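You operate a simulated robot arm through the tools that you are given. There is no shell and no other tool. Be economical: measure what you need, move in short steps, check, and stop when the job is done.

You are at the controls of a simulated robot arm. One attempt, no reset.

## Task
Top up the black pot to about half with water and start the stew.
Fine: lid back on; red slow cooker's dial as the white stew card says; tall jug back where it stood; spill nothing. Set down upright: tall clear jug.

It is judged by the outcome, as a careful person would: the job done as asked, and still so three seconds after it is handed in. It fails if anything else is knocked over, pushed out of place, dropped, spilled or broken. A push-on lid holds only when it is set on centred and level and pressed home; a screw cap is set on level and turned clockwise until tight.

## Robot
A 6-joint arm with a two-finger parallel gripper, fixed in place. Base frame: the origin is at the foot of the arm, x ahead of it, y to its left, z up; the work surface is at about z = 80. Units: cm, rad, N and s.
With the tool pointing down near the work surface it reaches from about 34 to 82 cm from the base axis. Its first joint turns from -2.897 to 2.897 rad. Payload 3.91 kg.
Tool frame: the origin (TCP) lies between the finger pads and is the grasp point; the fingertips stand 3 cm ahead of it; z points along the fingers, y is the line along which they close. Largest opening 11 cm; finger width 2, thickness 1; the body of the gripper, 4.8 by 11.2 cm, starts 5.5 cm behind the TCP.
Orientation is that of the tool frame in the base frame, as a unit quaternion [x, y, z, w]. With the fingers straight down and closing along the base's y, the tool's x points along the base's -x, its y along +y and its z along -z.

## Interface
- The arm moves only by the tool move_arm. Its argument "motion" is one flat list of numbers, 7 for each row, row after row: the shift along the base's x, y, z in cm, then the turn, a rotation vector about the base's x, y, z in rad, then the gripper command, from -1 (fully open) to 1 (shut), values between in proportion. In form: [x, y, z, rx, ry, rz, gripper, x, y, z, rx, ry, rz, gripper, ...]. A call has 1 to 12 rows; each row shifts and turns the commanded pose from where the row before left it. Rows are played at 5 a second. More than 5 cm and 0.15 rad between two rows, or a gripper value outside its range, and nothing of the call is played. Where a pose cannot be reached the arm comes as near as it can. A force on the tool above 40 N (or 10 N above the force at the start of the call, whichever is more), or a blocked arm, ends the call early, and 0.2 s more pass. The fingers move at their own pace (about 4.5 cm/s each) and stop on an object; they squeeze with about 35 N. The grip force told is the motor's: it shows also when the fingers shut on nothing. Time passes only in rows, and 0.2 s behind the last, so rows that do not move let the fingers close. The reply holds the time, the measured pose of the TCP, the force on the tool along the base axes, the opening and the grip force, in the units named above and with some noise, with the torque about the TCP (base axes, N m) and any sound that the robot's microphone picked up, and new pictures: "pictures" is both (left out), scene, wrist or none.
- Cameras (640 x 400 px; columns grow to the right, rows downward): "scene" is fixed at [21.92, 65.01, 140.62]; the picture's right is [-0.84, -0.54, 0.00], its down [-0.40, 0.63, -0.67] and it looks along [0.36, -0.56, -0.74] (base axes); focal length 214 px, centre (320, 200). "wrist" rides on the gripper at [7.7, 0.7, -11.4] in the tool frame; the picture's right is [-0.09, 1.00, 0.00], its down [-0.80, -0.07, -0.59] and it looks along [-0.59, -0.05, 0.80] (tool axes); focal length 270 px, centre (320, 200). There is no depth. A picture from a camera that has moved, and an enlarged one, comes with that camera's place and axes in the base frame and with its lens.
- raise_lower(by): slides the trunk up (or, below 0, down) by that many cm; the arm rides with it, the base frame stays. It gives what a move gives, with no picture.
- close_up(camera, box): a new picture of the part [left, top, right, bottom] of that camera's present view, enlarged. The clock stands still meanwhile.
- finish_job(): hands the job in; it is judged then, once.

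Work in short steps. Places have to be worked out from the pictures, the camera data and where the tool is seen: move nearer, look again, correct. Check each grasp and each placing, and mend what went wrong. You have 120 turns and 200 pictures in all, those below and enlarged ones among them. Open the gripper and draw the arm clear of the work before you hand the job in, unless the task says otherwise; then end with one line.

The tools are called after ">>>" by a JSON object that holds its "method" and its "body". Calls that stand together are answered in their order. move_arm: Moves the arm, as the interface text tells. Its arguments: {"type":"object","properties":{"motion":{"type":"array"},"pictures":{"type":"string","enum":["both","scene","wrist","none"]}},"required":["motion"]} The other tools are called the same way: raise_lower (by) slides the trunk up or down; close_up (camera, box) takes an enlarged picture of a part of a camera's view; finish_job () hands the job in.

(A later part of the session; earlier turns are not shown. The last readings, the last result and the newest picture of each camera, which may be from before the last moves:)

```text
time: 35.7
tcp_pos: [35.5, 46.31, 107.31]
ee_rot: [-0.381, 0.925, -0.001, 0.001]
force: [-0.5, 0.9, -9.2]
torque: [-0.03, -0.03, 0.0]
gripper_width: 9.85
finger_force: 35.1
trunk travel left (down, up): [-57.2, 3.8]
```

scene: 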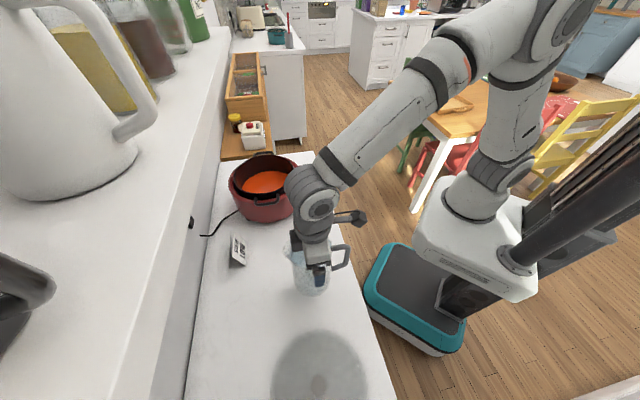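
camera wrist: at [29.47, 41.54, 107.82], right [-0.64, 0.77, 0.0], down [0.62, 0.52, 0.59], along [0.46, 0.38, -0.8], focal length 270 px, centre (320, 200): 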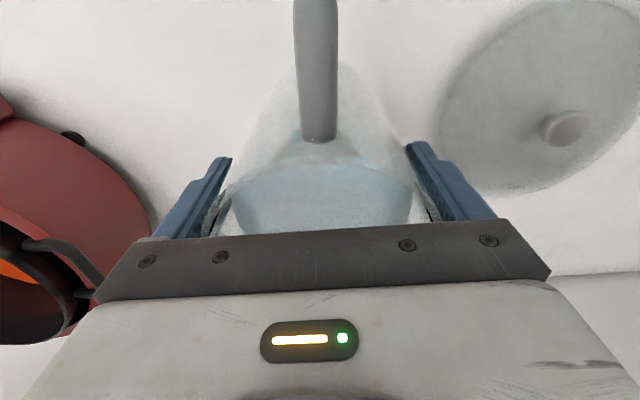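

Now carrying the jug slowly toward the pot while turning the spout clockwise, so it will pour tangentially into the pot. This is the first half.

>>> {"method": "move_arm", "body": {"motion": [1.17, -0.575, 0.2, 0, 0, -0.096, 1, 1.17, -0.575, 0.2, 0, 0, -0.096, 1, 1.17, -0.575, 0.2, 0, 0, -0.096, 1, 1.17, -0.575, 0.2, 0, 0, -0.096, 1, 1.17, -0.575, 0.2, 0, 0, -0.096, 1, 1.17, -0.575, 0.2, 0, 0, -0.096, 1, 1.17, -0.575, 0.2, 0, 0, -0.096, 1, 1.17, -0.575, 0.2, 0, 0, -0.096, 1, 1.17, -0.575, 0.2, 0, 0, -0.096, 1, 1.17, -0.575, 0.2, 0, 0, -0.096, 1]}}

```text
time: 37.9
tcp_pos: [47.24, 40.64, 109.25]
ee_rot: [0.09, 0.996, -0.002, -0.001]
force: [0.0, 0.3, -9.9]
torque: [0.0, 0.02, -0.01]
gripper_width: 9.81
finger_force: 34.8
trunk travel left (down, up): [-57.2, 3.8]
camera wrist: at [39.7, 42.74, 120.77], right [0.26, 0.96, 0.0], down [0.78, -0.21, 0.59], along [0.57, -0.16, -0.8], focal length 270 px, centre (320, 200)
```

scene: 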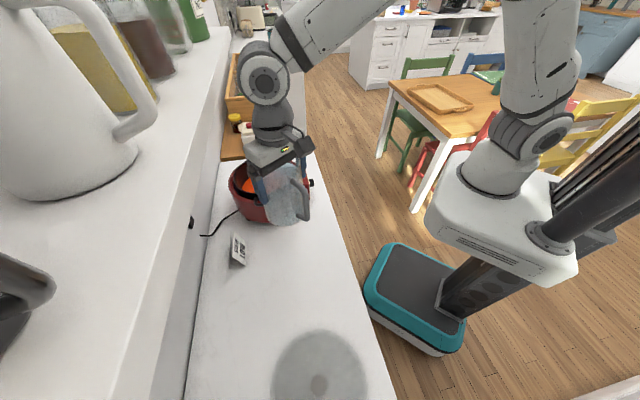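
wrist: 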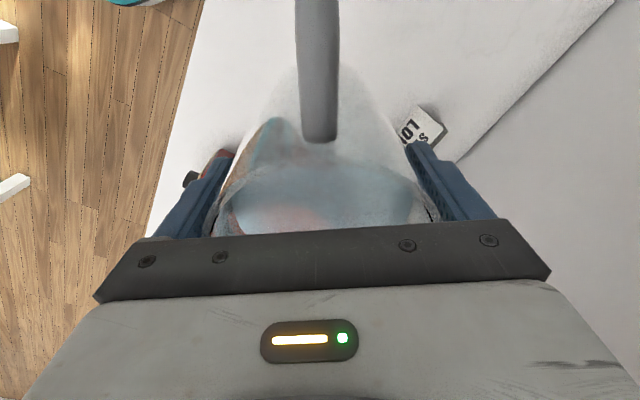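

No slip is visible. Doing the second half.

>>> {"method": "move_arm", "body": {"motion": [1.17, -0.575, 0, 0, 0, -0.096, 1, 1.17, -0.575, 0, 0, 0, -0.096, 1, 1.17, -0.575, 0, 0, 0, -0.096, 1, 1.17, -0.575, 0, 0, 0, -0.096, 1, 1.17, -0.575, 0, 0, 0, -0.096, 1, 1.17, -0.575, 0, 0, 0, -0.096, 1, 1.17, -0.575, 0, 0, 0, -0.096, 1, 1.17, -0.575, 0, 0, 0, -0.096, 1, 1.17, -0.575, 0, 0, 0, -0.096, 1, 1.17, -0.575, 0, 0, 0, -0.096, 1]}}

```text
time: 40.1
tcp_pos: [58.91, 34.79, 109.28]
ee_rot: [0.538, 0.843, -0.002, -0.001]
force: [-0.1, -0.1, -10.1]
torque: [0.04, 0.04, 0.02]
gripper_width: 9.83
finger_force: 34.7
trunk travel left (down, up): [-57.2, 3.8]
camera wrist: at [56.28, 42.17, 120.74], right [0.94, 0.34, 0.0], down [0.27, -0.76, 0.6], along [0.2, -0.56, -0.8], focal length 270 px, centre (320, 200)
```

scene: 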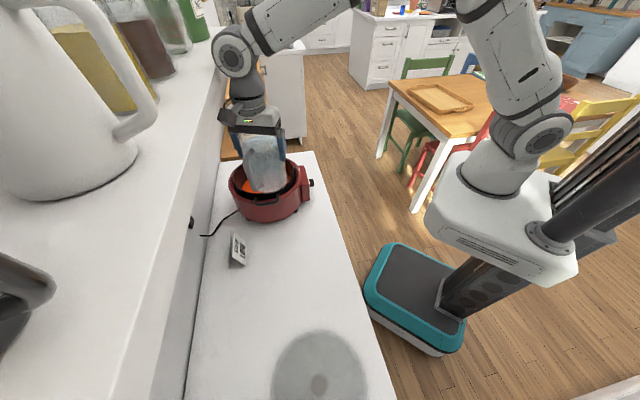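
wrist: 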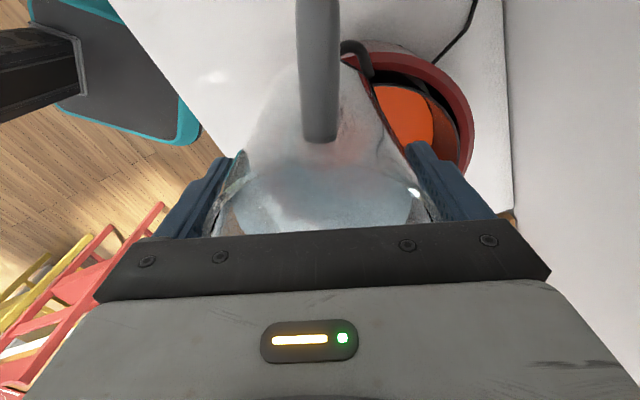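

In position above the pot, level. Starting the tilt about the radial axis, slowly to about 20° first.

>>> {"method": "move_arm", "body": {"motion": [0, 0, 0, 0.055, 0.0234, 0, 1, 0, 0, 0, 0.055, 0.0234, 0, 1, 0, 0, 0, 0.055, 0.0234, 0, 1, 0, 0, 0, 0.055, 0.0234, 0, 1, 0, 0, 0, 0.055, 0.0234, 0, 1, 0, 0, 0, 0.055, 0.0234, 0, 1, 0, 0, 0, 0, 0, 0, 1]}}

>>> {"method": "close_up", "body": {"camera": "scene", "box": [210, 90, 330, 230]}}

```text
time: 41.7
tcp_pos: [58.86, 34.78, 109.26]
ee_rot: [0.531, 0.828, 0.099, -0.148]
force: [-0.5, -1.2, -9.4]
torque: [-0.13, -0.07, 0.02]
gripper_width: 9.77
finger_force: 35.3
trunk travel left (down, up): [-57.2, 3.8]
camera wrist: at [58.02, 38.02, 122.72], right [0.94, 0.34, -0.02], down [0.33, -0.9, 0.28], along [0.07, -0.27, -0.96], focal length 270 px, centre (320, 200)
```

scene: 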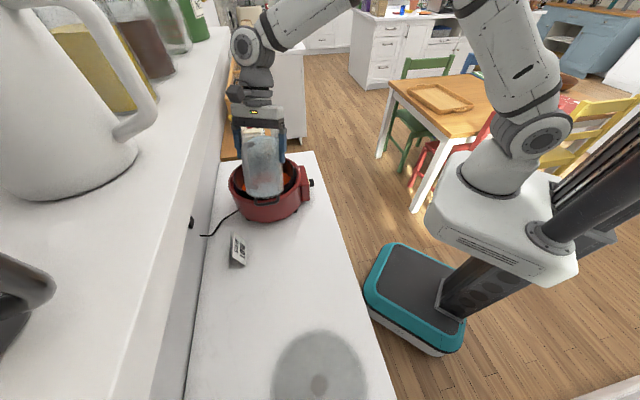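
wrist: 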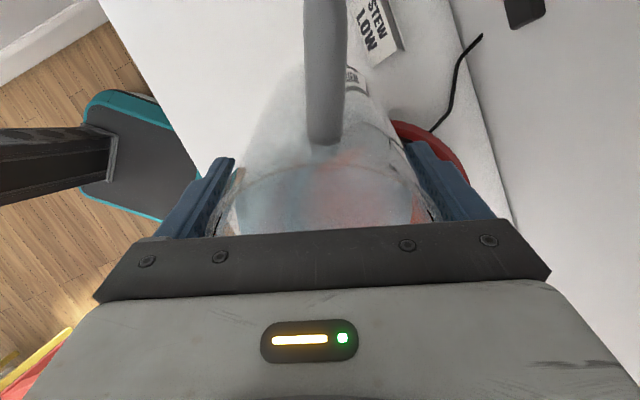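

```text
2.86 times, centred on (270, 160) of scene
camera zoom: at [21.92, 65.01, 140.62], right [-0.84, -0.54, 0.0], down [-0.4, 0.63, -0.67], along [0.36, -0.56, -0.74], focal length 613 px, centre (463, 314)
```

zoom: 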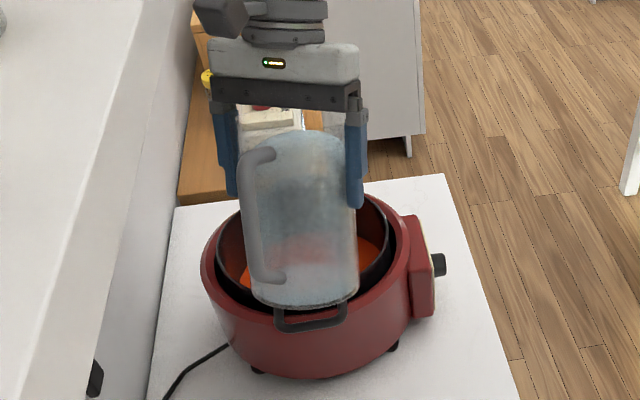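

Jug is held firmly with no water over the lip yet. Continuing to about 31° and watching the weight.

>>> {"method": "move_arm", "body": {"motion": [0, 0, 0, 0.055, 0.0234, 0, 1, 0, 0, 0, 0.055, 0.0234, 0, 1, 0, 0, 0, 0.055, 0.0234, 0, 1, 0, 0, 0, 0, 0, 0, 1, 0, 0, 0, 0, 0, 0, 1], "pictures": "none"}}

>>> {"method": "close_up", "body": {"camera": "scene", "box": [210, 90, 330, 230]}}

```text
time: 42.9
tcp_pos: [58.94, 34.77, 109.36]
ee_rot: [0.519, 0.812, 0.149, -0.22]
force: [-0.7, 0.5, -9.5]
torque: [-0.17, -0.06, 0.0]
gripper_width: 9.77
finger_force: 35.4
trunk travel left (down, up): [-57.2, 3.8]
```

```text
2.86 times, centred on (270, 160) of scene
camera zoom: at [21.92, 65.01, 140.62], right [-0.84, -0.54, 0.0], down [-0.4, 0.63, -0.67], along [0.36, -0.56, -0.74], focal length 613 px, centre (463, 314)
```

zoom: 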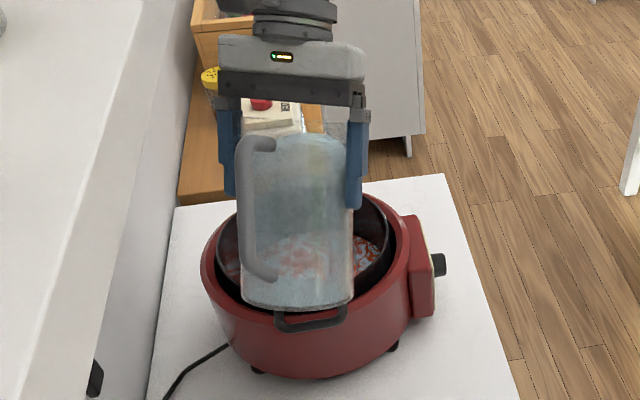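

Swirls are appearing on the stew, so water is landing in the pot. I'll hold and read the weight.

>>> {"method": "move_arm", "body": {"motion": [0, 0, 0, 0, 0, 0, 1, 0, 0, 0, 0, 0, 0, 1, 0, 0, 0, 0, 0, 0, 1, 0, 0, 0, 0, 0, 0, 1], "pictures": "wrist"}}

>>> {"method": "close_up", "body": {"camera": "scene", "box": [220, 110, 320, 220]}}

```text
time: 43.9
tcp_pos: [58.93, 34.74, 109.47]
ee_rot: [0.519, 0.812, 0.149, -0.22]
force: [-0.3, 0.3, -9.0]
torque: [-0.16, -0.09, 0.0]
gripper_width: 9.79
finger_force: 35.2
trunk travel left (down, up): [-57.2, 3.8]
camera wrist: at [58.98, 35.78, 123.11], right [0.94, 0.35, -0.03], down [0.35, -0.93, 0.1], along [0.01, -0.1, -0.99], focal length 270 px, centre (320, 200)
```

wrist: 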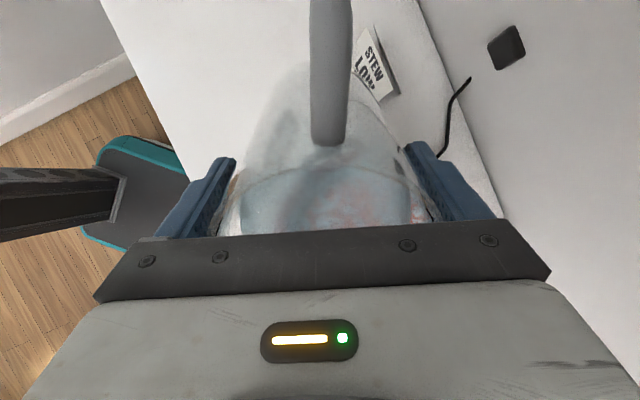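

```text
3.64 times, centred on (270, 165) of scene
camera zoom: at [21.92, 65.01, 140.62], right [-0.84, -0.54, 0.0], down [-0.4, 0.63, -0.67], along [0.36, -0.56, -0.74], focal length 780 px, centre (502, 327)
```

zoom: 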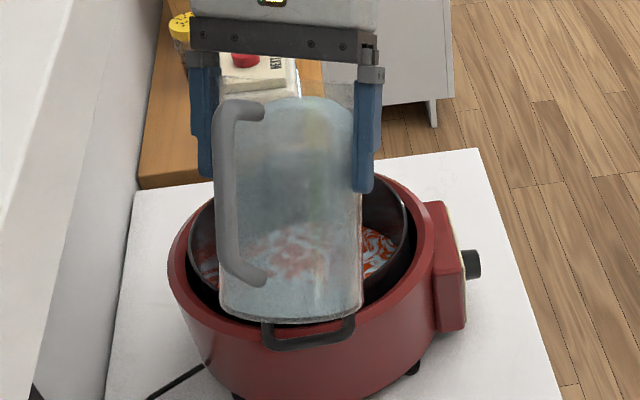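

Water is going cleanly into the pot. I'm tilting on to about 48°, with a hold at the end.

>>> {"method": "move_arm", "body": {"motion": [0, 0, 0, 0.055, 0.0234, 0, 1, 0, 0, 0, 0, 0, 0, 1, 0, 0, 0, 0.055, 0.0234, 0, 1, 0, 0, 0, 0, 0, 0, 1, 0, 0, 0, 0.055, 0.0234, 0, 1, 0, 0, 0, 0, 0, 0, 1, 0, 0, 0, 0.055, 0.0234, 0, 1, 0, 0, 0, 0, 0, 0, 1, 0, 0, 0, 0.055, 0.0234, 0, 1, 0, 0, 0, 0, 0, 0, 1, 0, 0, 0, 0, 0, 0, 1], "pictures": "none"}}

>>> {"method": "close_up", "body": {"camera": "scene", "box": [220, 110, 320, 220]}}

```text
time: 46.3
tcp_pos: [58.87, 34.73, 109.22]
ee_rot: [0.493, 0.77, 0.229, -0.336]
force: [-0.3, 0.2, -7.1]
torque: [-0.22, -0.05, 0.0]
gripper_width: 9.74
finger_force: 35.3
trunk travel left (down, up): [-57.2, 3.8]
```

```text
3.64 times, centred on (270, 165) of scene
camera zoom: at [21.92, 65.01, 140.62], right [-0.84, -0.54, 0.0], down [-0.4, 0.63, -0.67], along [0.36, -0.56, -0.74], focal length 780 px, centre (502, 327)
```

zoom: 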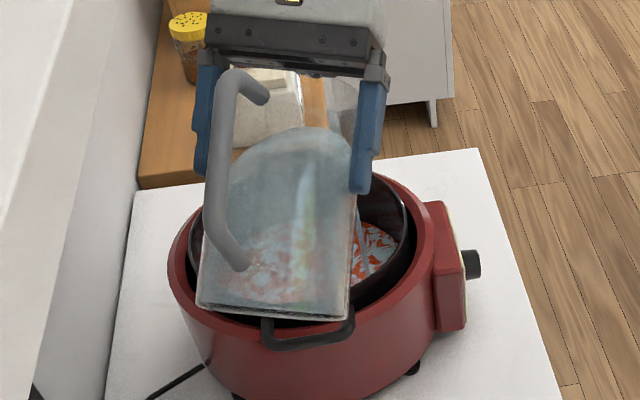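

About 250 g has been poured, and the stream lands well inside the pot. Continuing to about 60°.

>>> {"method": "move_arm", "body": {"motion": [0, 0, 0, 0.046, 0.0195, 0, 1, 0, 0, 0, 0, 0, 0, 1, 0, 0, 0, 0.046, 0.0195, 0, 1, 0, 0, 0, 0, 0, 0, 1, 0, 0, 0, 0.046, 0.0195, 0, 1, 0, 0, 0, 0, 0, 0, 1, 0, 0, 0, 0, 0, 0, 1], "pictures": "none"}}

>>> {"method": "close_up", "body": {"camera": "scene", "box": [220, 110, 320, 220]}}

```text
time: 47.9
tcp_pos: [58.98, 34.79, 109.2]
ee_rot: [0.475, 0.741, 0.268, -0.391]
force: [0.3, -0.7, -5.7]
torque: [-0.19, -0.08, 0.03]
gripper_width: 9.72
finger_force: 34.2
trunk travel left (down, up): [-57.2, 3.8]
```

```text
3.64 times, centred on (270, 165) of scene
camera zoom: at [21.92, 65.01, 140.62], right [-0.84, -0.54, 0.0], down [-0.4, 0.63, -0.67], along [0.36, -0.56, -0.74], focal length 780 px, centre (502, 327)
```

zoom: 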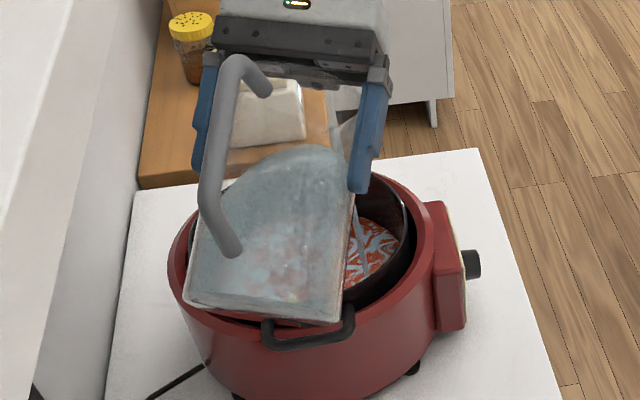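

About 400 g is in. I'll tilt back to stop the flow and check the level.

>>> {"method": "move_arm", "body": {"motion": [0, 0, 0, -0.092, -0.039, 0, 1, 0, 0, 0, -0.092, -0.039, 0, 1, 0, 0, 0, -0.092, -0.039, 0, 1, 0, 0, 0, -0.092, -0.039, 0, 1, 0, 0, 0, -0.092, -0.039, 0, 1, 0, 0, 0, 0, 0, 0, 1, 0, 0, 0, 0, 0, 0, 1, 0, 0, 0, 0, 0, 0, 1], "pictures": "wrist"}}

>>> {"method": "close_up", "body": {"camera": "scene", "box": [225, 145, 325, 225]}}

```text
time: 49.7
tcp_pos: [58.85, 34.79, 109.33]
ee_rot: [0.523, 0.818, 0.135, -0.2]
force: [-0.2, 1.4, -6.2]
torque: [-0.12, -0.02, 0.01]
gripper_width: 9.73
finger_force: 35.0
trunk travel left (down, up): [-57.2, 3.8]
camera wrist: at [58.71, 36.42, 123.08], right [0.94, 0.34, -0.03], down [0.34, -0.93, 0.15], along [0.03, -0.15, -0.99], focal length 270 px, centre (320, 200)
```

wrist: 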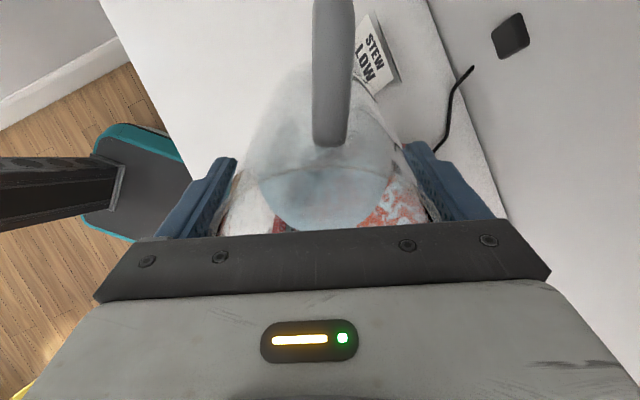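

```text
5.00 times, centred on (275, 185) of scene
camera zoom: at [21.92, 65.01, 140.62], right [-0.84, -0.54, 0.0], down [-0.4, 0.63, -0.67], along [0.36, -0.56, -0.74], focal length 1072 px, centre (545, 275)
```

zoom: 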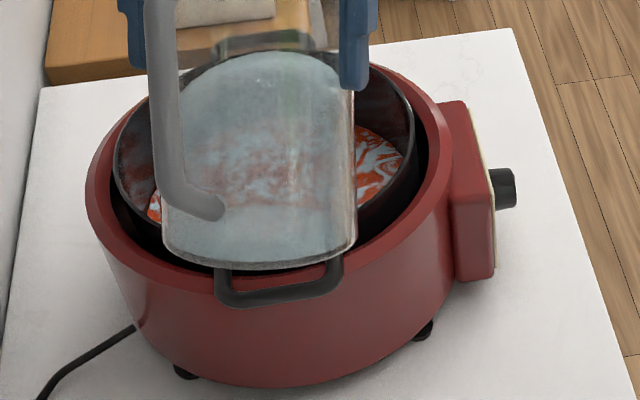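

The level is up about 1.1 cm, roughly z 87, and I want about 0.6 cm more. I'll pour again to about 65°.

>>> {"method": "move_arm", "body": {"motion": [0, 0, 0, 0.11, 0.047, 0, 1, 0, 0, 0, 0.11, 0.047, 0, 1, 0, 0, 0, 0.11, 0.047, 0, 1, 0, 0, 0, 0.11, 0.047, 0, 1, 0, 0, 0, 0.055, 0.0235, 0, 1, 0, 0, 0, 0, 0, 0, 1, 0, 0, 0, 0.055, 0.0235, 0, 1, 0, 0, 0, 0, 0, 0, 1, 0, 0, 0, 0.046, 0.0195, 0, 1, 0, 0, 0, 0, 0, 0, 1, 0, 0, 0, 0, 0, 0, 1], "pictures": "none"}}

>>> {"method": "close_up", "body": {"camera": "scene", "box": [220, 110, 320, 220]}}

```text
time: 52.1
tcp_pos: [58.93, 34.76, 109.29]
ee_rot: [0.454, 0.711, 0.302, -0.444]
force: [0.4, -0.6, -4.0]
torque: [-0.17, -0.09, 0.03]
gripper_width: 9.7
finger_force: 35.2
trunk travel left (down, up): [-57.2, 3.8]
```

```text
3.64 times, centred on (270, 165) of scene
camera zoom: at [21.92, 65.01, 140.62], right [-0.84, -0.54, 0.0], down [-0.4, 0.63, -0.67], along [0.36, -0.56, -0.74], focal length 780 px, centre (502, 327)
```

zoom: 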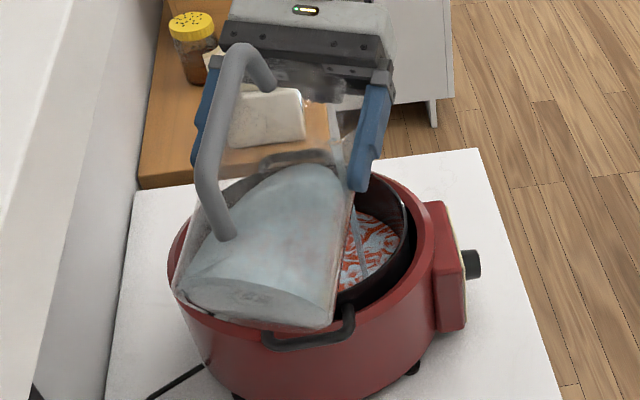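

Weight is about 4 N, so tilting back to stop and assessing.

>>> {"method": "move_arm", "body": {"motion": [0, 0, 0, -0.11, -0.047, 0, 1, 0, 0, 0, -0.11, -0.047, 0, 1, 0, 0, 0, -0.11, -0.047, 0, 1, 0, 0, 0, -0.11, -0.047, 0, 1, 0, 0, 0, -0.11, -0.047, 0, 1, 0, 0, 0, -0.11, -0.047, 0, 1, 0, 0, 0, 0, 0, 0, 1, 0, 0, 0, 0, 0, 0, 1, 0, 0, 0, 0, 0, 0, 1], "pictures": "wrist"}}

>>> {"method": "close_up", "body": {"camera": "scene", "box": [225, 145, 325, 225]}}

```text
time: 54.1
tcp_pos: [58.96, 34.73, 109.46]
ee_rot: [0.528, 0.824, 0.116, -0.171]
force: [-0.2, 0.6, -3.6]
torque: [-0.05, -0.02, -0.04]
gripper_width: 9.69
finger_force: 35.0
trunk travel left (down, up): [-57.2, 3.8]
camera wrist: at [58.3, 37.23, 122.95], right [0.94, 0.34, -0.03], down [0.34, -0.91, 0.22], along [0.05, -0.21, -0.98], focal length 270 px, centre (320, 200)
```

wrist: 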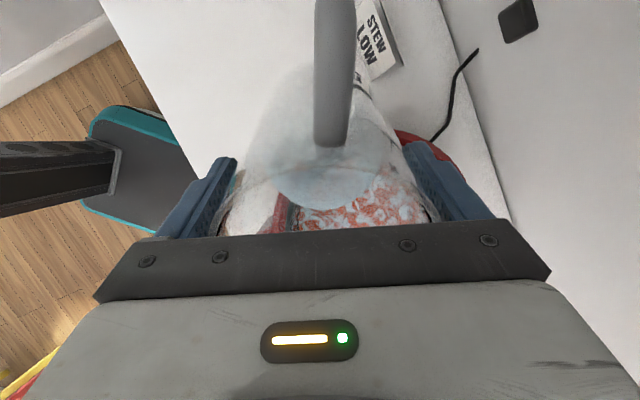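

```text
5.00 times, centred on (275, 185) of scene
camera zoom: at [21.92, 65.01, 140.62], right [-0.84, -0.54, 0.0], down [-0.4, 0.63, -0.67], along [0.36, -0.56, -0.74], focal length 1072 px, centre (545, 275)
```

zoom: 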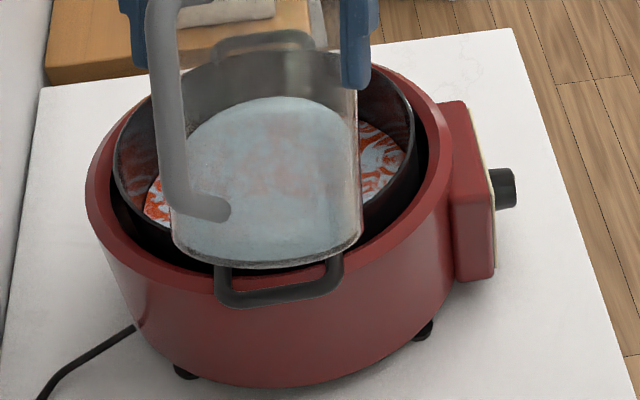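

About 600 g has been poured, and the level appears up about 2 cm, near half. I'll bring the jug upright and carry it back, first part of the reversed path, then view the pot unobstructed.

>>> {"method": "move_arm", "body": {"motion": [0, 0, 0, -0.0957, -0.0406, 0, 1, 0, 0, 0, -0.0957, -0.0406, 0, 1, 0, 0, 0, -0.0957, -0.0406, 0, 1, 0, 0, 0, -0.0957, -0.0406, 0, 1, 0, 0, 0, 0, 0, 0, 1, -1.17, 0.575, 0, 0, 0, 0.096, 1, -1.17, 0.575, 0, 0, 0, 0.096, 1, -1.17, 0.575, 0, 0, 0, 0.096, 1, -1.17, 0.575, 0, 0, 0, 0.096, 1, -1.17, 0.575, 0, 0, 0, 0.096, 1, -1.17, 0.575, 0, 0, 0, 0.096, 1, -1.17, 0.575, 0, 0, 0, 0.096, 1], "pictures": "none"}}

>>> {"method": "move_arm", "body": {"motion": [-1.17, 0.575, 0, 0, 0, 0.096, 1, -1.17, 0.575, 0, 0, 0, 0.096, 1, -1.17, 0.575, 0, 0, 0, 0.096, 1, -1.17, 0.575, 0, 0, 0, 0.096, 1, -1.17, 0.575, 0, 0, 0, 0.096, 1, -1.17, 0.575, 0, 0, 0, 0.096, 1]}}

>>> {"method": "close_up", "body": {"camera": "scene", "box": [225, 145, 325, 225]}}

```text
time: 56.7
tcp_pos: [50.64, 38.75, 109.19]
ee_rot: [0.23, 0.973, -0.001, -0.002]
force: [-0.6, -0.2, -4.0]
torque: [0.03, 0.02, 0.01]
gripper_width: 9.7
finger_force: 34.2
trunk travel left (down, up): [-57.2, 3.8]
```

```text
time: 58.1
tcp_pos: [43.56, 42.33, 109.39]
ee_rot: [-0.055, 0.998, -0.001, -0.001]
force: [0.6, -0.9, -3.1]
torque: [0.01, 0.09, -0.01]
gripper_width: 9.7
finger_force: 35.0
trunk travel left (down, up): [-57.2, 3.8]
camera wrist: at [35.87, 42.24, 120.88], right [-0.02, 1.0, 0.0], down [0.81, 0.02, 0.59], along [0.59, 0.01, -0.81], focal length 270 px, centre (320, 200)
```

scene: 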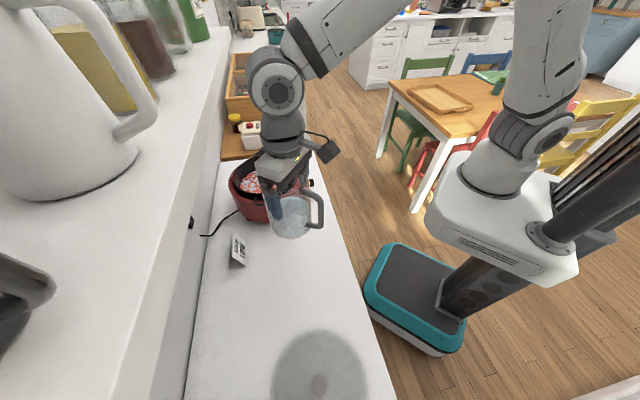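
wrist: 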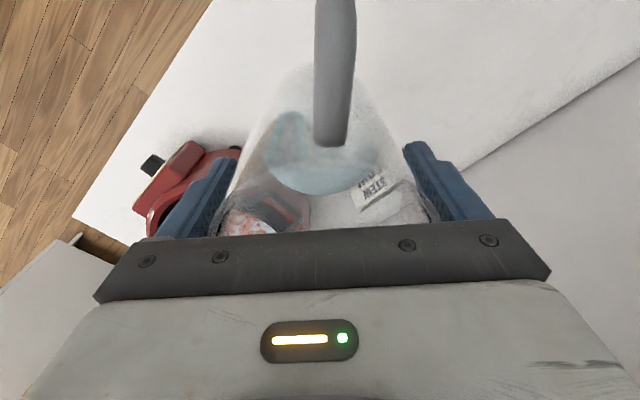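

```text
5.00 times, centred on (275, 185) of scene
camera zoom: at [21.92, 65.01, 140.62], right [-0.84, -0.54, 0.0], down [-0.4, 0.63, -0.67], along [0.36, -0.56, -0.74], focal length 1072 px, centre (545, 275)
```

zoom: 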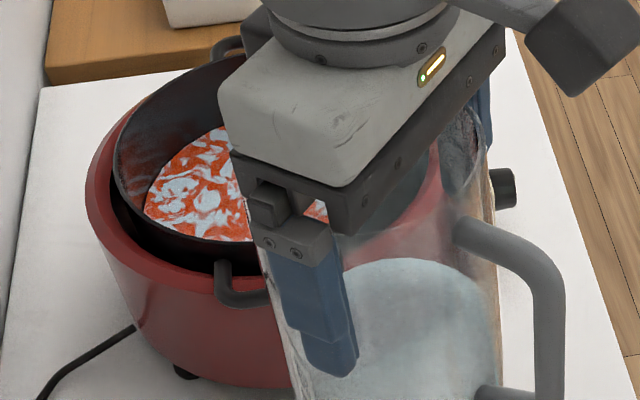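

Carrying it the rest of the way back above the home spot, then checking the pot.

>>> {"method": "move_arm", "body": {"motion": [-1.17, 0.575, 0, 0, 0, 0.096, 1, -1.17, 0.575, 0, 0, 0, 0.096, 1, -1.17, 0.575, 0, 0, 0, 0.096, 1, -1.17, 0.575, 0, 0, 0, 0.096, 1, -1.17, 0.575, 0, 0, 0, 0.096, 1, -1.17, 0.575, 0, 0, 0, 0.096, 1, -1.16, 0.45, 0, 0, 0, 0.096, 1, 0, 0, 0, 0, 0, 0, 1]}}

>>> {"method": "close_up", "body": {"camera": "scene", "box": [225, 145, 325, 225]}}

```text
time: 59.9
tcp_pos: [35.61, 46.15, 109.34]
ee_rot: [-0.382, 0.924, -0.001, -0.001]
force: [-1.0, -0.5, -3.7]
torque: [-0.02, 0.02, 0.0]
gripper_width: 9.69
finger_force: 35.0
trunk travel left (down, up): [-57.2, 3.8]
camera wrist: at [29.52, 41.37, 120.87], right [-0.64, 0.77, 0.0], down [0.62, 0.52, 0.59], along [0.46, 0.38, -0.81], focal length 270 px, centre (320, 200)
```

scene: 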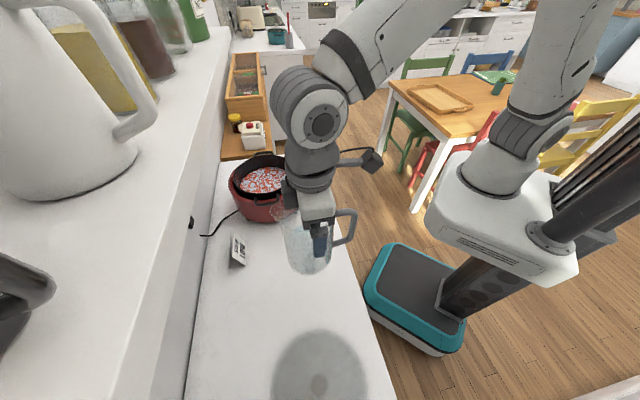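
wrist: 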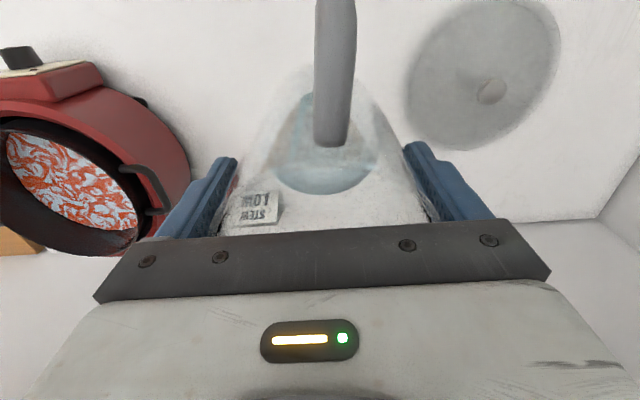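

```text
5.00 times, centred on (275, 185) of scene
camera zoom: at [21.92, 65.01, 140.62], right [-0.84, -0.54, 0.0], down [-0.4, 0.63, -0.67], along [0.36, -0.56, -0.74], focal length 1072 px, centre (545, 275)
```

zoom: 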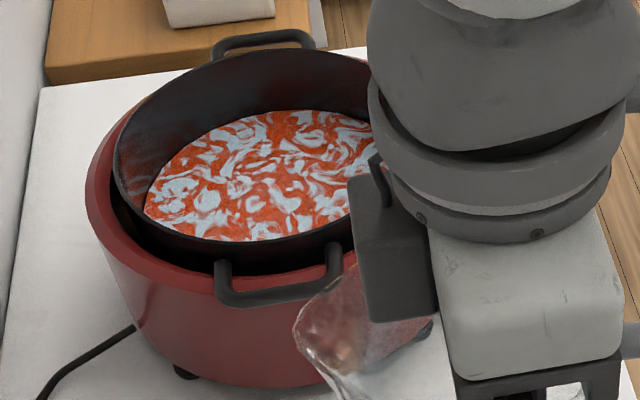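

The pot level is at about z 88 with the rim at 93, close to half. The jug has slipped about 10° clockwise in the grip, so I'll turn it back by 0.17 rad and lower it toward its home spot.

>>> {"method": "move_arm", "body": {"motion": [-0.1, 0.03, -2, 0, 0, 0.085, 1, -0.1, 0.03, -2, 0, 0, 0.085, 1, 0, 0, -3, 0, 0, 0, 1, 0, 0, -3, 0, 0, 0, 1, 0, 0, -2.5, 0, 0, 0, 1, 0, 0, 0, 0, 0, 0, 1]}}

>>> {"method": "close_up", "body": {"camera": "scene", "box": [265, 215, 375, 315]}}

```text
time: 61.3
tcp_pos: [35.36, 46.22, 96.84]
ee_rot: [-0.458, 0.889, -0.001, -0.001]
force: [1.4, 0.4, -3.8]
torque: [-0.05, 0.0, 0.06]
gripper_width: 9.7
finger_force: 35.1
trunk travel left (down, up): [-57.2, 3.8]
camera wrist: at [30.19, 40.48, 108.33], right [-0.76, 0.65, 0.0], down [0.52, 0.61, 0.59], along [0.39, 0.45, -0.81], focal length 270 px, centre (320, 200)
```

scene: 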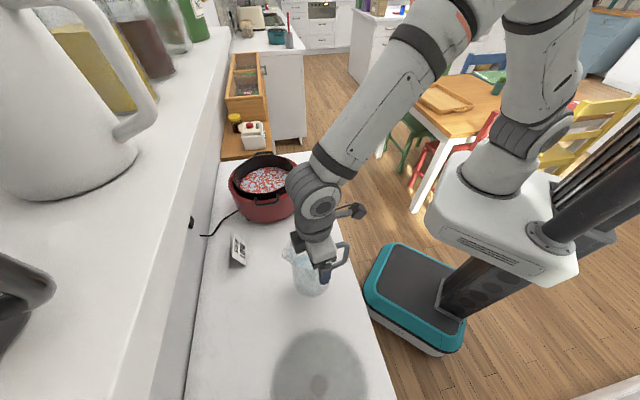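
wrist: 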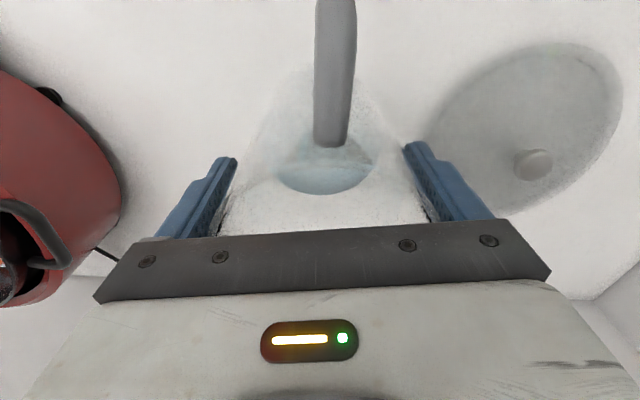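

```text
4.00 times, centred on (320, 265) of scene
camera zoom: at [21.92, 65.01, 140.62], right [-0.84, -0.54, 0.0], down [-0.4, 0.63, -0.67], along [0.36, -0.56, -0.74], focal length 858 px, centre (320, -60)
```

zoom: 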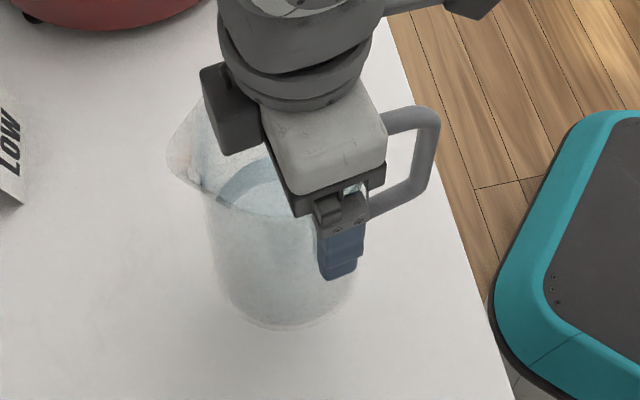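

Orientation matches the original. Lowering carefully to contact.

>>> {"method": "move_arm", "body": {"motion": [0, 0, -1.5, 0, 0, 0, 1, 0, 0, -1.3, 0, 0, 0, 1, 0, 0, -0.7, 0, 0, 0, 1, 0, 0, -0.4, 0, 0, 0, 1, 0, 0, -0.4, 0, 0, 0, 1, 0, 0, 0, 0, 0, 0, 1], "pictures": "none"}}

```text
time: 62.7
tcp_pos: [35.29, 46.29, 92.68]
ee_rot: [-0.458, 0.889, -0.001, 0.0]
force: [-0.5, -0.2, -3.8]
torque: [-0.04, 0.02, 0.01]
gripper_width: 9.72
finger_force: 35.0
trunk travel left (down, up): [-57.2, 3.8]
```

>>> {"method": "move_arm", "body": {"motion": [0, 0, -0.25, 0, 0, 0, 1, 0, 0, -0.25, 0, 0, 0, 1, 0, 0, -0.25, 0, 0, 0, 1, 0, 0, 0, 0, 0, 0, 1], "pictures": "none"}}

```text
time: 63.7
tcp_pos: [35.45, 46.09, 91.96]
ee_rot: [-0.458, 0.889, -0.001, 0.001]
force: [5.8, -5.8, 19.5]
torque: [-0.58, 0.01, 0.24]
gripper_width: 9.69
finger_force: 34.7
trunk travel left (down, up): [-57.2, 3.8]
```

The jug is touching down with a slight edge contact. I'll ease up a touch and release slowly.

>>> {"method": "move_arm", "body": {"motion": [0, 0, 0.2, 0, 0, 0, 1, 0, 0, 0.05, 0, 0, 0, 1, 0, 0, 0, 0, 0, 0, 1], "pictures": "wrist"}}

>>> {"method": "close_up", "body": {"camera": "scene", "box": [265, 215, 375, 315]}}

```text
time: 64.5
tcp_pos: [35.13, 46.23, 92.0]
ee_rot: [-0.457, 0.889, -0.001, 0.0]
force: [1.6, -1.5, 3.3]
torque: [0.29, -0.45, -0.14]
gripper_width: 9.66
finger_force: 34.6
trunk travel left (down, up): [-57.2, 3.8]
camera wrist: at [30.18, 40.48, 103.53], right [-0.76, 0.65, 0.0], down [0.52, 0.61, 0.59], along [0.39, 0.45, -0.81], focal length 270 px, centre (320, 200)
```

wrist: 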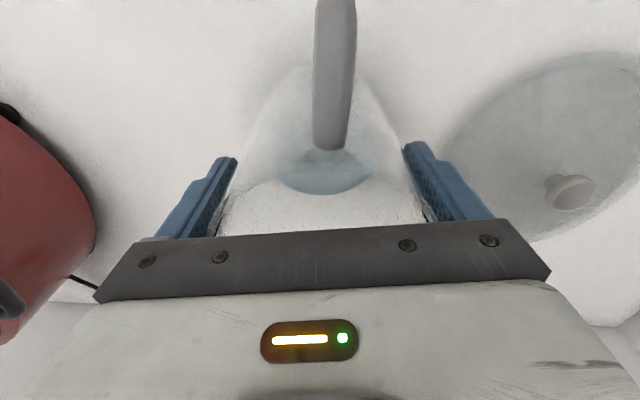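

```text
4.00 times, centred on (320, 265) of scene
camera zoom: at [21.92, 65.01, 140.62], right [-0.84, -0.54, 0.0], down [-0.4, 0.63, -0.67], along [0.36, -0.56, -0.74], focal length 858 px, centre (320, -60)
```

zoom: 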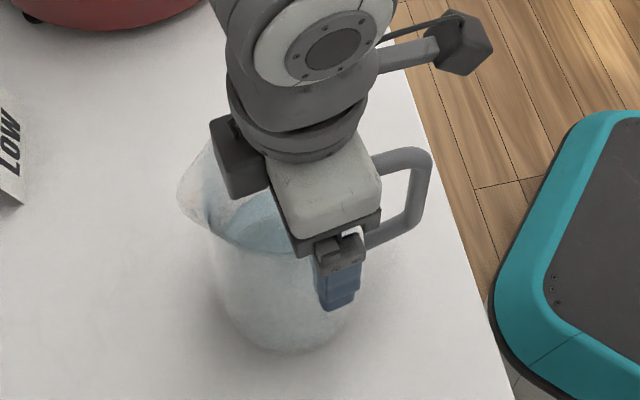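

The jug is resting on the counter, so I'm opening slowly.

>>> {"method": "move_arm", "body": {"motion": [0, 0, 0, 0, 0, 0, -0.6, 0, 0, 0, 0, 0, 0, -0.77, 0, 0, 0, 0, 0, 0, -0.8, 0, 0, 0, 0, 0, 0, -0.85, 0, 0, 0, 0, 0, 0, -0.92, 0, 0, 0, 0, 0, 0, -1, 0, 0, 0, 0, 0, 0, -1], "pictures": "wrist"}}

```text
time: 66.1
tcp_pos: [35.32, 46.19, 92.12]
ee_rot: [-0.457, 0.889, -0.002, -0.001]
force: [0.5, 0.3, -0.1]
torque: [0.04, 0.03, -0.01]
gripper_width: 11.0
finger_force: 0.0
trunk travel left (down, up): [-57.2, 3.8]
camera wrist: at [30.19, 40.5, 103.56], right [-0.76, 0.65, 0.0], down [0.52, 0.61, 0.59], along [0.39, 0.45, -0.8], focal length 270 px, centre (320, 200)
```

wrist: 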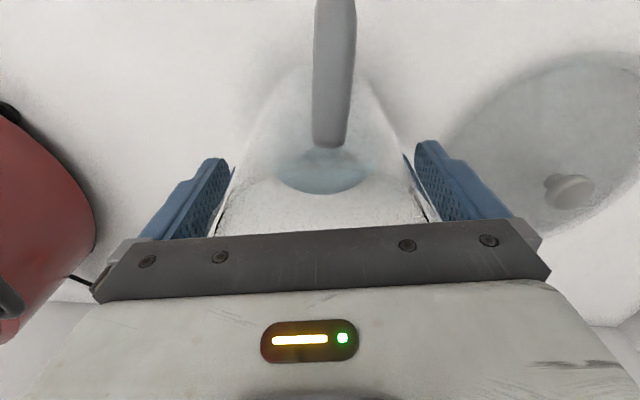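

Released. Withdrawing straight up.

>>> {"method": "move_arm", "body": {"motion": [0, 0, 1, 0, 0, 0, -1, 0, 0, 1.5, 0, 0, 0, -1, 0, 0, 1.5, 0, 0, 0, -1, 0, 0, 2, 0, 0, 0, -1, 0, 0, 3, 0, 0, 0, -1, 0, 0, 4, 0, 0, 0, -1, 0, 0, 0, 0, 0, 0, -1]}}

>>> {"method": "close_up", "body": {"camera": "scene", "box": [275, 225, 365, 315]}}

```text
time: 67.7
tcp_pos: [35.21, 46.12, 105.0]
ee_rot: [-0.458, 0.889, -0.001, 0.0]
force: [0.9, -0.3, -0.8]
torque: [0.02, -0.01, -0.01]
gripper_width: 11.0
finger_force: 0.0
trunk travel left (down, up): [-57.2, 3.8]
camera wrist: at [30.1, 40.42, 116.51], right [-0.76, 0.65, 0.0], down [0.52, 0.61, 0.59], along [0.39, 0.45, -0.81], focal length 270 px, centre (320, 200)
```

scene: 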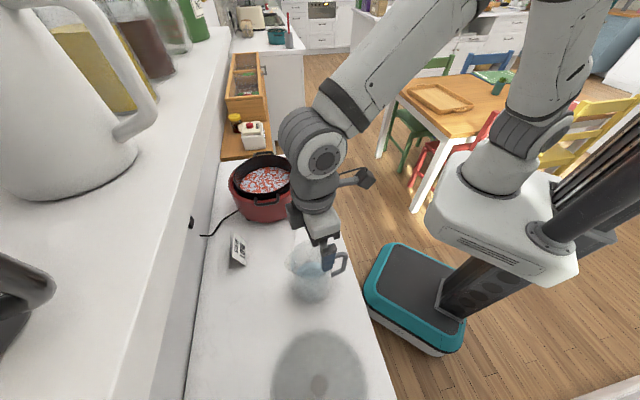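
wrist: 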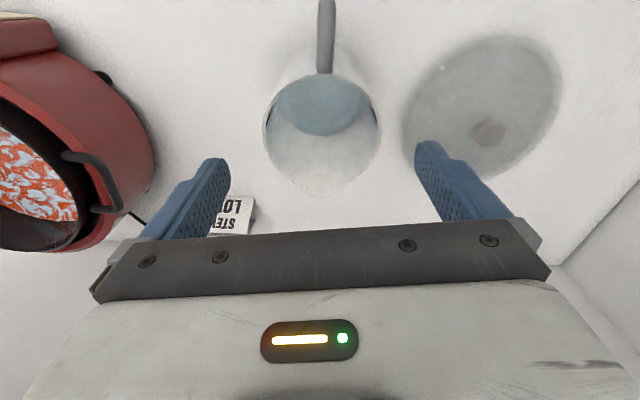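

```text
4.44 times, centred on (320, 270) of scene
camera zoom: at [21.92, 65.01, 140.62], right [-0.84, -0.54, 0.0], down [-0.4, 0.63, -0.67], along [0.36, -0.56, -0.74], focal length 953 px, centre (320, -111)
```

zoom: 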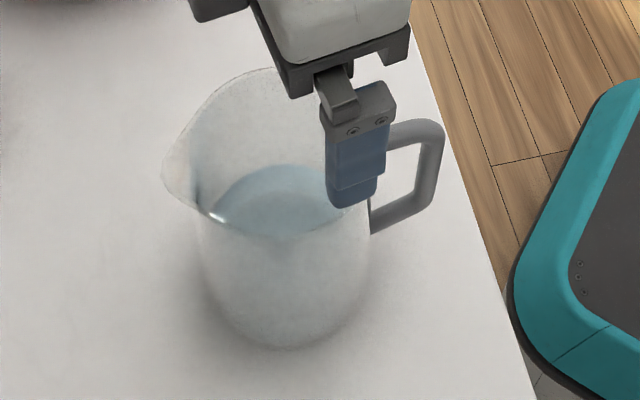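

The jug is back in place, upright. Now I'm moving over to the lid knob at about (22.9, 63.9).

>>> {"method": "move_arm", "body": {"motion": [-2.46, 3.55, 0, 0, 0, 0, -1, -2.46, 3.55, 0, 0, 0, -0.085, -1, -2.46, 3.55, -2, 0, 0, -0.085, -0.4, -2.46, 3.55, -2, 0, 0, 0, -0.4, -2.46, 3.55, -3, 0, 0, 0, -0.4, 0, 0, -3, 0, 0, 0, -0.4, 0, 0, 0, 0, 0, 0, -0.4]}}

```text
refused: row 5 steps farther than a row can; nothing moved
```

>>> {"method": "move_arm", "body": {"motion": [-2.46, 3.55, 0, 0, 0, 0, -1, -2.46, 3.55, 0, 0, 0, -0.085, -1, -2.46, 3.55, -2, 0, 0, -0.085, -0.4, -2.46, 3.55, -2, 0, 0, 0, -0.4, -2.46, 3.55, -2, 0, 0, 0, -0.4, 0, 0, -4, 0, 0, 0, -0.4, 0, 0, 0, 0, 0, 0, -0.4]}}

```text
time: 69.3
tcp_pos: [23.04, 63.98, 94.93]
ee_rot: [-0.381, 0.925, -0.002, 0.0]
force: [-0.1, 0.7, -0.6]
torque: [0.0, -0.06, 0.03]
gripper_width: 7.72
finger_force: 0.1
trunk travel left (down, up): [-57.2, 3.8]
camera wrist: at [16.95, 59.12, 106.49], right [-0.64, 0.77, 0.0], down [0.62, 0.52, 0.59], along [0.46, 0.38, -0.8], focal length 270 px, centre (320, 200)
```

scene: 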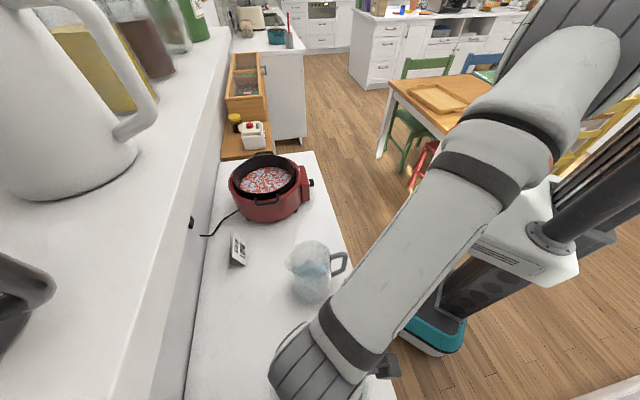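
wrist: 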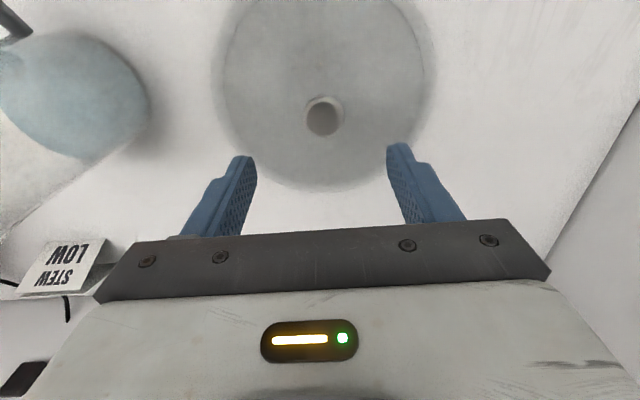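

The knob is aligned. Descending to the grasp height, and taking a clear look at the pot.

>>> {"method": "move_arm", "body": {"motion": [-0.15, 0.05, -3, 0, 0, 0, -0.4, 0, 0, -3, 0, 0, 0, -0.4, 0, 0, -1.5, 0, 0, 0, -0.4, 0, 0, -1, 0, 0, 0, -0.4, 0, 0, -0.4, 0, 0, 0, -0.4, 0, 0, 0, 0, 0, 0, -0.4], "pictures": "wrist"}}

>>> {"method": "close_up", "body": {"camera": "scene", "box": [225, 145, 325, 225]}}

```text
time: 70.7
tcp_pos: [22.84, 64.14, 86.29]
ee_rot: [-0.381, 0.924, -0.001, -0.001]
force: [-0.2, 0.3, -0.2]
torque: [0.01, 0.02, -0.01]
gripper_width: 7.67
finger_force: 0.1
trunk travel left (down, up): [-57.2, 3.8]
camera wrist: at [16.85, 59.27, 97.68], right [-0.64, 0.77, 0.0], down [0.62, 0.52, 0.59], along [0.46, 0.38, -0.8], focal length 270 px, centre (320, 200)
```

wrist: 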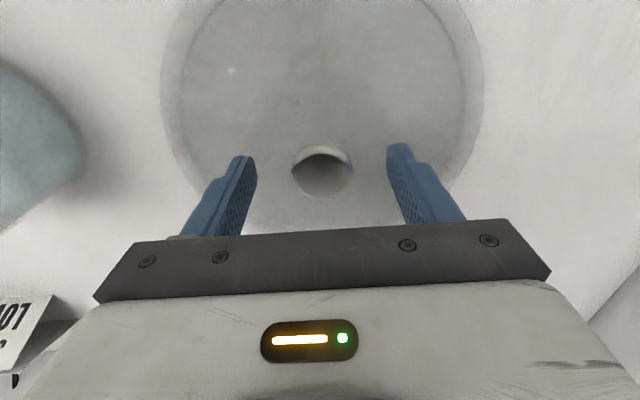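

```text
5.00 times, centred on (275, 185) of scene
camera zoom: at [21.92, 65.01, 140.62], right [-0.84, -0.54, 0.0], down [-0.4, 0.63, -0.67], along [0.36, -0.56, -0.74], focal length 1072 px, centre (545, 275)
```

zoom: 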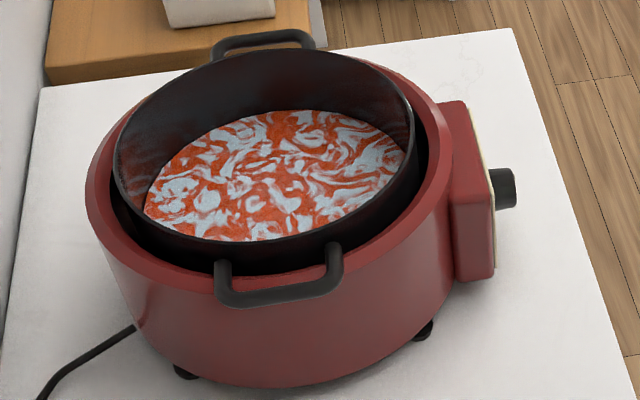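

The pot level looks about half. Gripping the knob.

>>> {"method": "move_arm", "body": {"motion": [0, 0, -0.3, 0, 0, 0, -0.4, 0, 0, 0, 0, 0, 0, 0, 0, 0, 0, 0, 0, 0, 1, 0, 0, 0, 0, 0, 0, 1, 0, 0, 0, 0, 0, 0, 1, 0, 0, 0, 0, 0, 0, 1], "pictures": "none"}}

>>> {"method": "move_arm", "body": {"motion": [0, 0, 1, 0, 0, 0, 1, 0, 0, 2, 0, 0, 0, 1, 0, 0, 4, 0, 0, 0, 1, 0, 0, 4, 0, 0, 0, 1, 0, 0, 4, 0, 0, 0, 1, 0, 0, 4, 0, 0, 0, 1, 0, 0, 4, 0, 0, 0, 1, 0, 0, 4, 0, 0, 0, 1], "pictures": "wrist"}}

```text
time: 72.1
tcp_pos: [22.87, 64.06, 85.92]
ee_rot: [-0.381, 0.925, 0.0, -0.001]
force: [-0.6, 0.5, 0.2]
torque: [0.07, -0.03, -0.01]
gripper_width: 3.32
finger_force: 34.8
trunk travel left (down, up): [-57.2, 3.8]
```

```text
time: 73.9
tcp_pos: [22.96, 63.89, 112.95]
ee_rot: [-0.381, 0.925, -0.001, 0.0]
force: [-0.5, -0.3, -1.6]
torque: [-0.01, 0.0, 0.01]
gripper_width: 3.31
finger_force: 35.4
trunk travel left (down, up): [-57.2, 3.8]
camera wrist: at [16.79, 59.17, 124.37], right [-0.64, 0.77, 0.0], down [0.62, 0.52, 0.59], along [0.46, 0.38, -0.8], focal length 270 px, centre (320, 200)
```

wrist: 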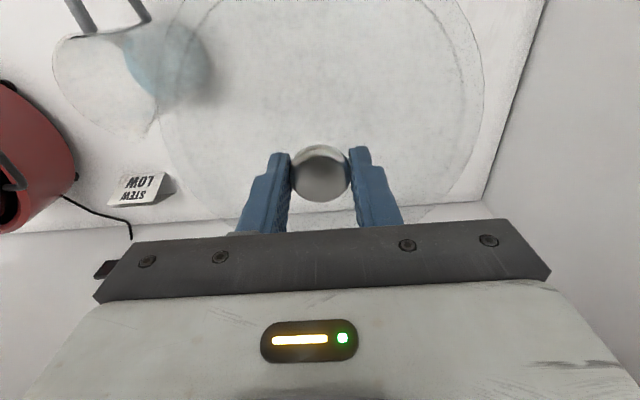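

Lid held level. Lowering the trunk by 16.7 here over clear counter, so the arm can work at the cooker's reach later.

>>> {"method": "raise_lower", "body": {"by": -16.7}}

```text
time: 75.8
tcp_pos: [22.88, 64.04, 96.22]
ee_rot: [-0.381, 0.924, -0.001, 0.0]
force: [-0.8, -0.3, -2.4]
torque: [-0.01, 0.0, 0.02]
gripper_width: 3.33
finger_force: 35.4
trunk travel left (down, up): [-40.5, 20.5]
```

>>> {"method": "move_arm", "body": {"motion": [0, 0, 4.5, 0, 0, 0, 1, 0, 0, 4.5, 0, 0, 0, 1, 0, 0, 4, 0, 0, 0, 1, 2.84, -3.42, 0, 0, 0, 0, 1, 2.84, -3.42, 0, 0, 0, 0, 1, 2.84, -3.42, 0, 0, 0, 0, 1, 2.84, -3.42, 0, 0, 0, 0, 1, 2.84, -3.42, 0, 0, 0, 0, 1, 2.84, -3.42, 0, 0, 0, 0, 1, 2.84, -3.42, 0, 0, 0, 0, 1], "pictures": "none"}}

```text
time: 78.0
tcp_pos: [42.8, 40.08, 109.18]
ee_rot: [-0.381, 0.924, -0.002, 0.0]
force: [0.4, 0.3, -2.1]
torque: [0.04, 0.0, 0.01]
gripper_width: 3.32
finger_force: 35.4
trunk travel left (down, up): [-40.5, 20.5]
```

Continuing to just short of the pot, then I'll look.

>>> {"method": "move_arm", "body": {"motion": [3.4, -2.6, 0, 0, 0, 0, 1, 3.4, -2.6, 0, 0, 0, 0, 1, 3.4, -2.4, 0, 0, 0, 0, 1, 3.4, -2.2, -1, 0, 0, 0, 1, 3.4, -2, -1, 0, 0, 0, 1, 0, 0, 0, 0, 0, 0, 1]}}

```text
time: 79.4
tcp_pos: [59.85, 28.15, 107.01]
ee_rot: [-0.381, 0.925, -0.001, -0.001]
force: [0.7, 0.1, -3.1]
torque: [-0.01, 0.03, 0.04]
gripper_width: 3.31
finger_force: 35.7
trunk travel left (down, up): [-40.5, 20.5]
camera wrist: at [53.76, 23.37, 118.57], right [-0.64, 0.77, 0.0], down [0.62, 0.52, 0.59], along [0.46, 0.38, -0.81], focal length 270 px, centre (320, 200)
```

scene: 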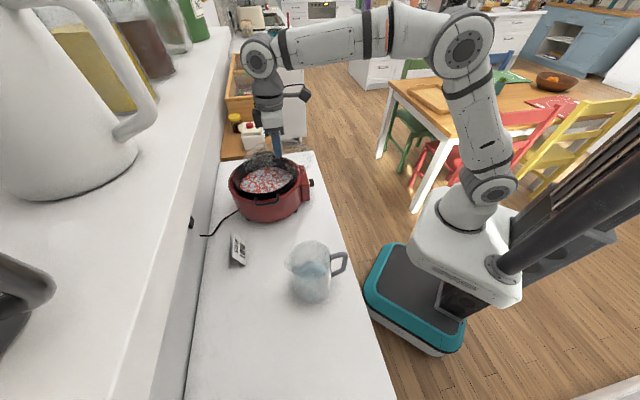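
wrist: 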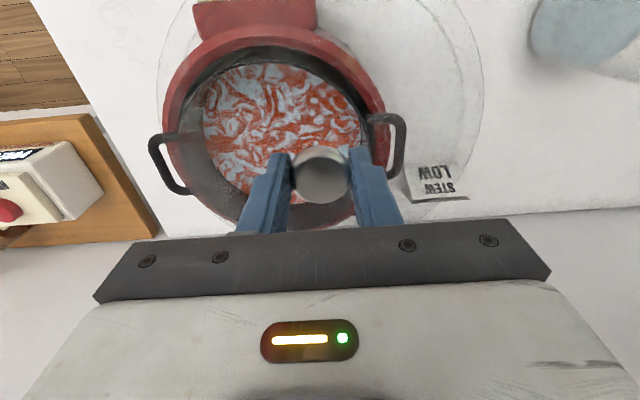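

Moving over the original seat position, staying 5 cm high.

>>> {"method": "move_arm", "body": {"motion": [2.57, 0.15, -1, 0, 0, 0, 1, 2.57, 0.15, -1, 0, 0, 0, 1, 2.57, 0.15, -1, 0, 0, 0, 1, 0, 0, 0, 0, 0, 0, 1, 0, 0, 0, 0, 0, 0, 1]}}

```text
time: 80.6
tcp_pos: [66.0, 28.38, 105.02]
ee_rot: [-0.382, 0.924, -0.001, 0.005]
force: [0.4, -0.1, -2.6]
torque: [0.02, -0.02, -0.03]
gripper_width: 3.31
finger_force: 35.2
trunk travel left (down, up): [-40.5, 20.5]
camera wrist: at [59.92, 23.53, 116.44], right [-0.64, 0.77, -0.01], down [0.61, 0.51, 0.6], along [0.47, 0.38, -0.8], focal length 270 px, centre (320, 200)
```

scene: 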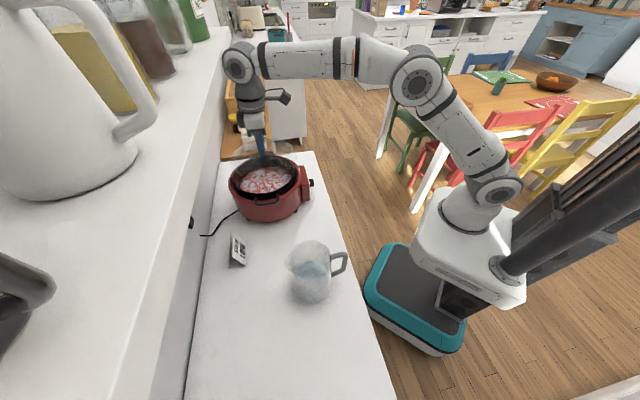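
wrist: 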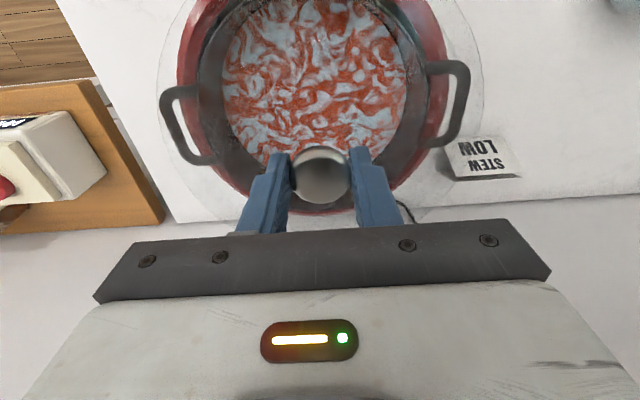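

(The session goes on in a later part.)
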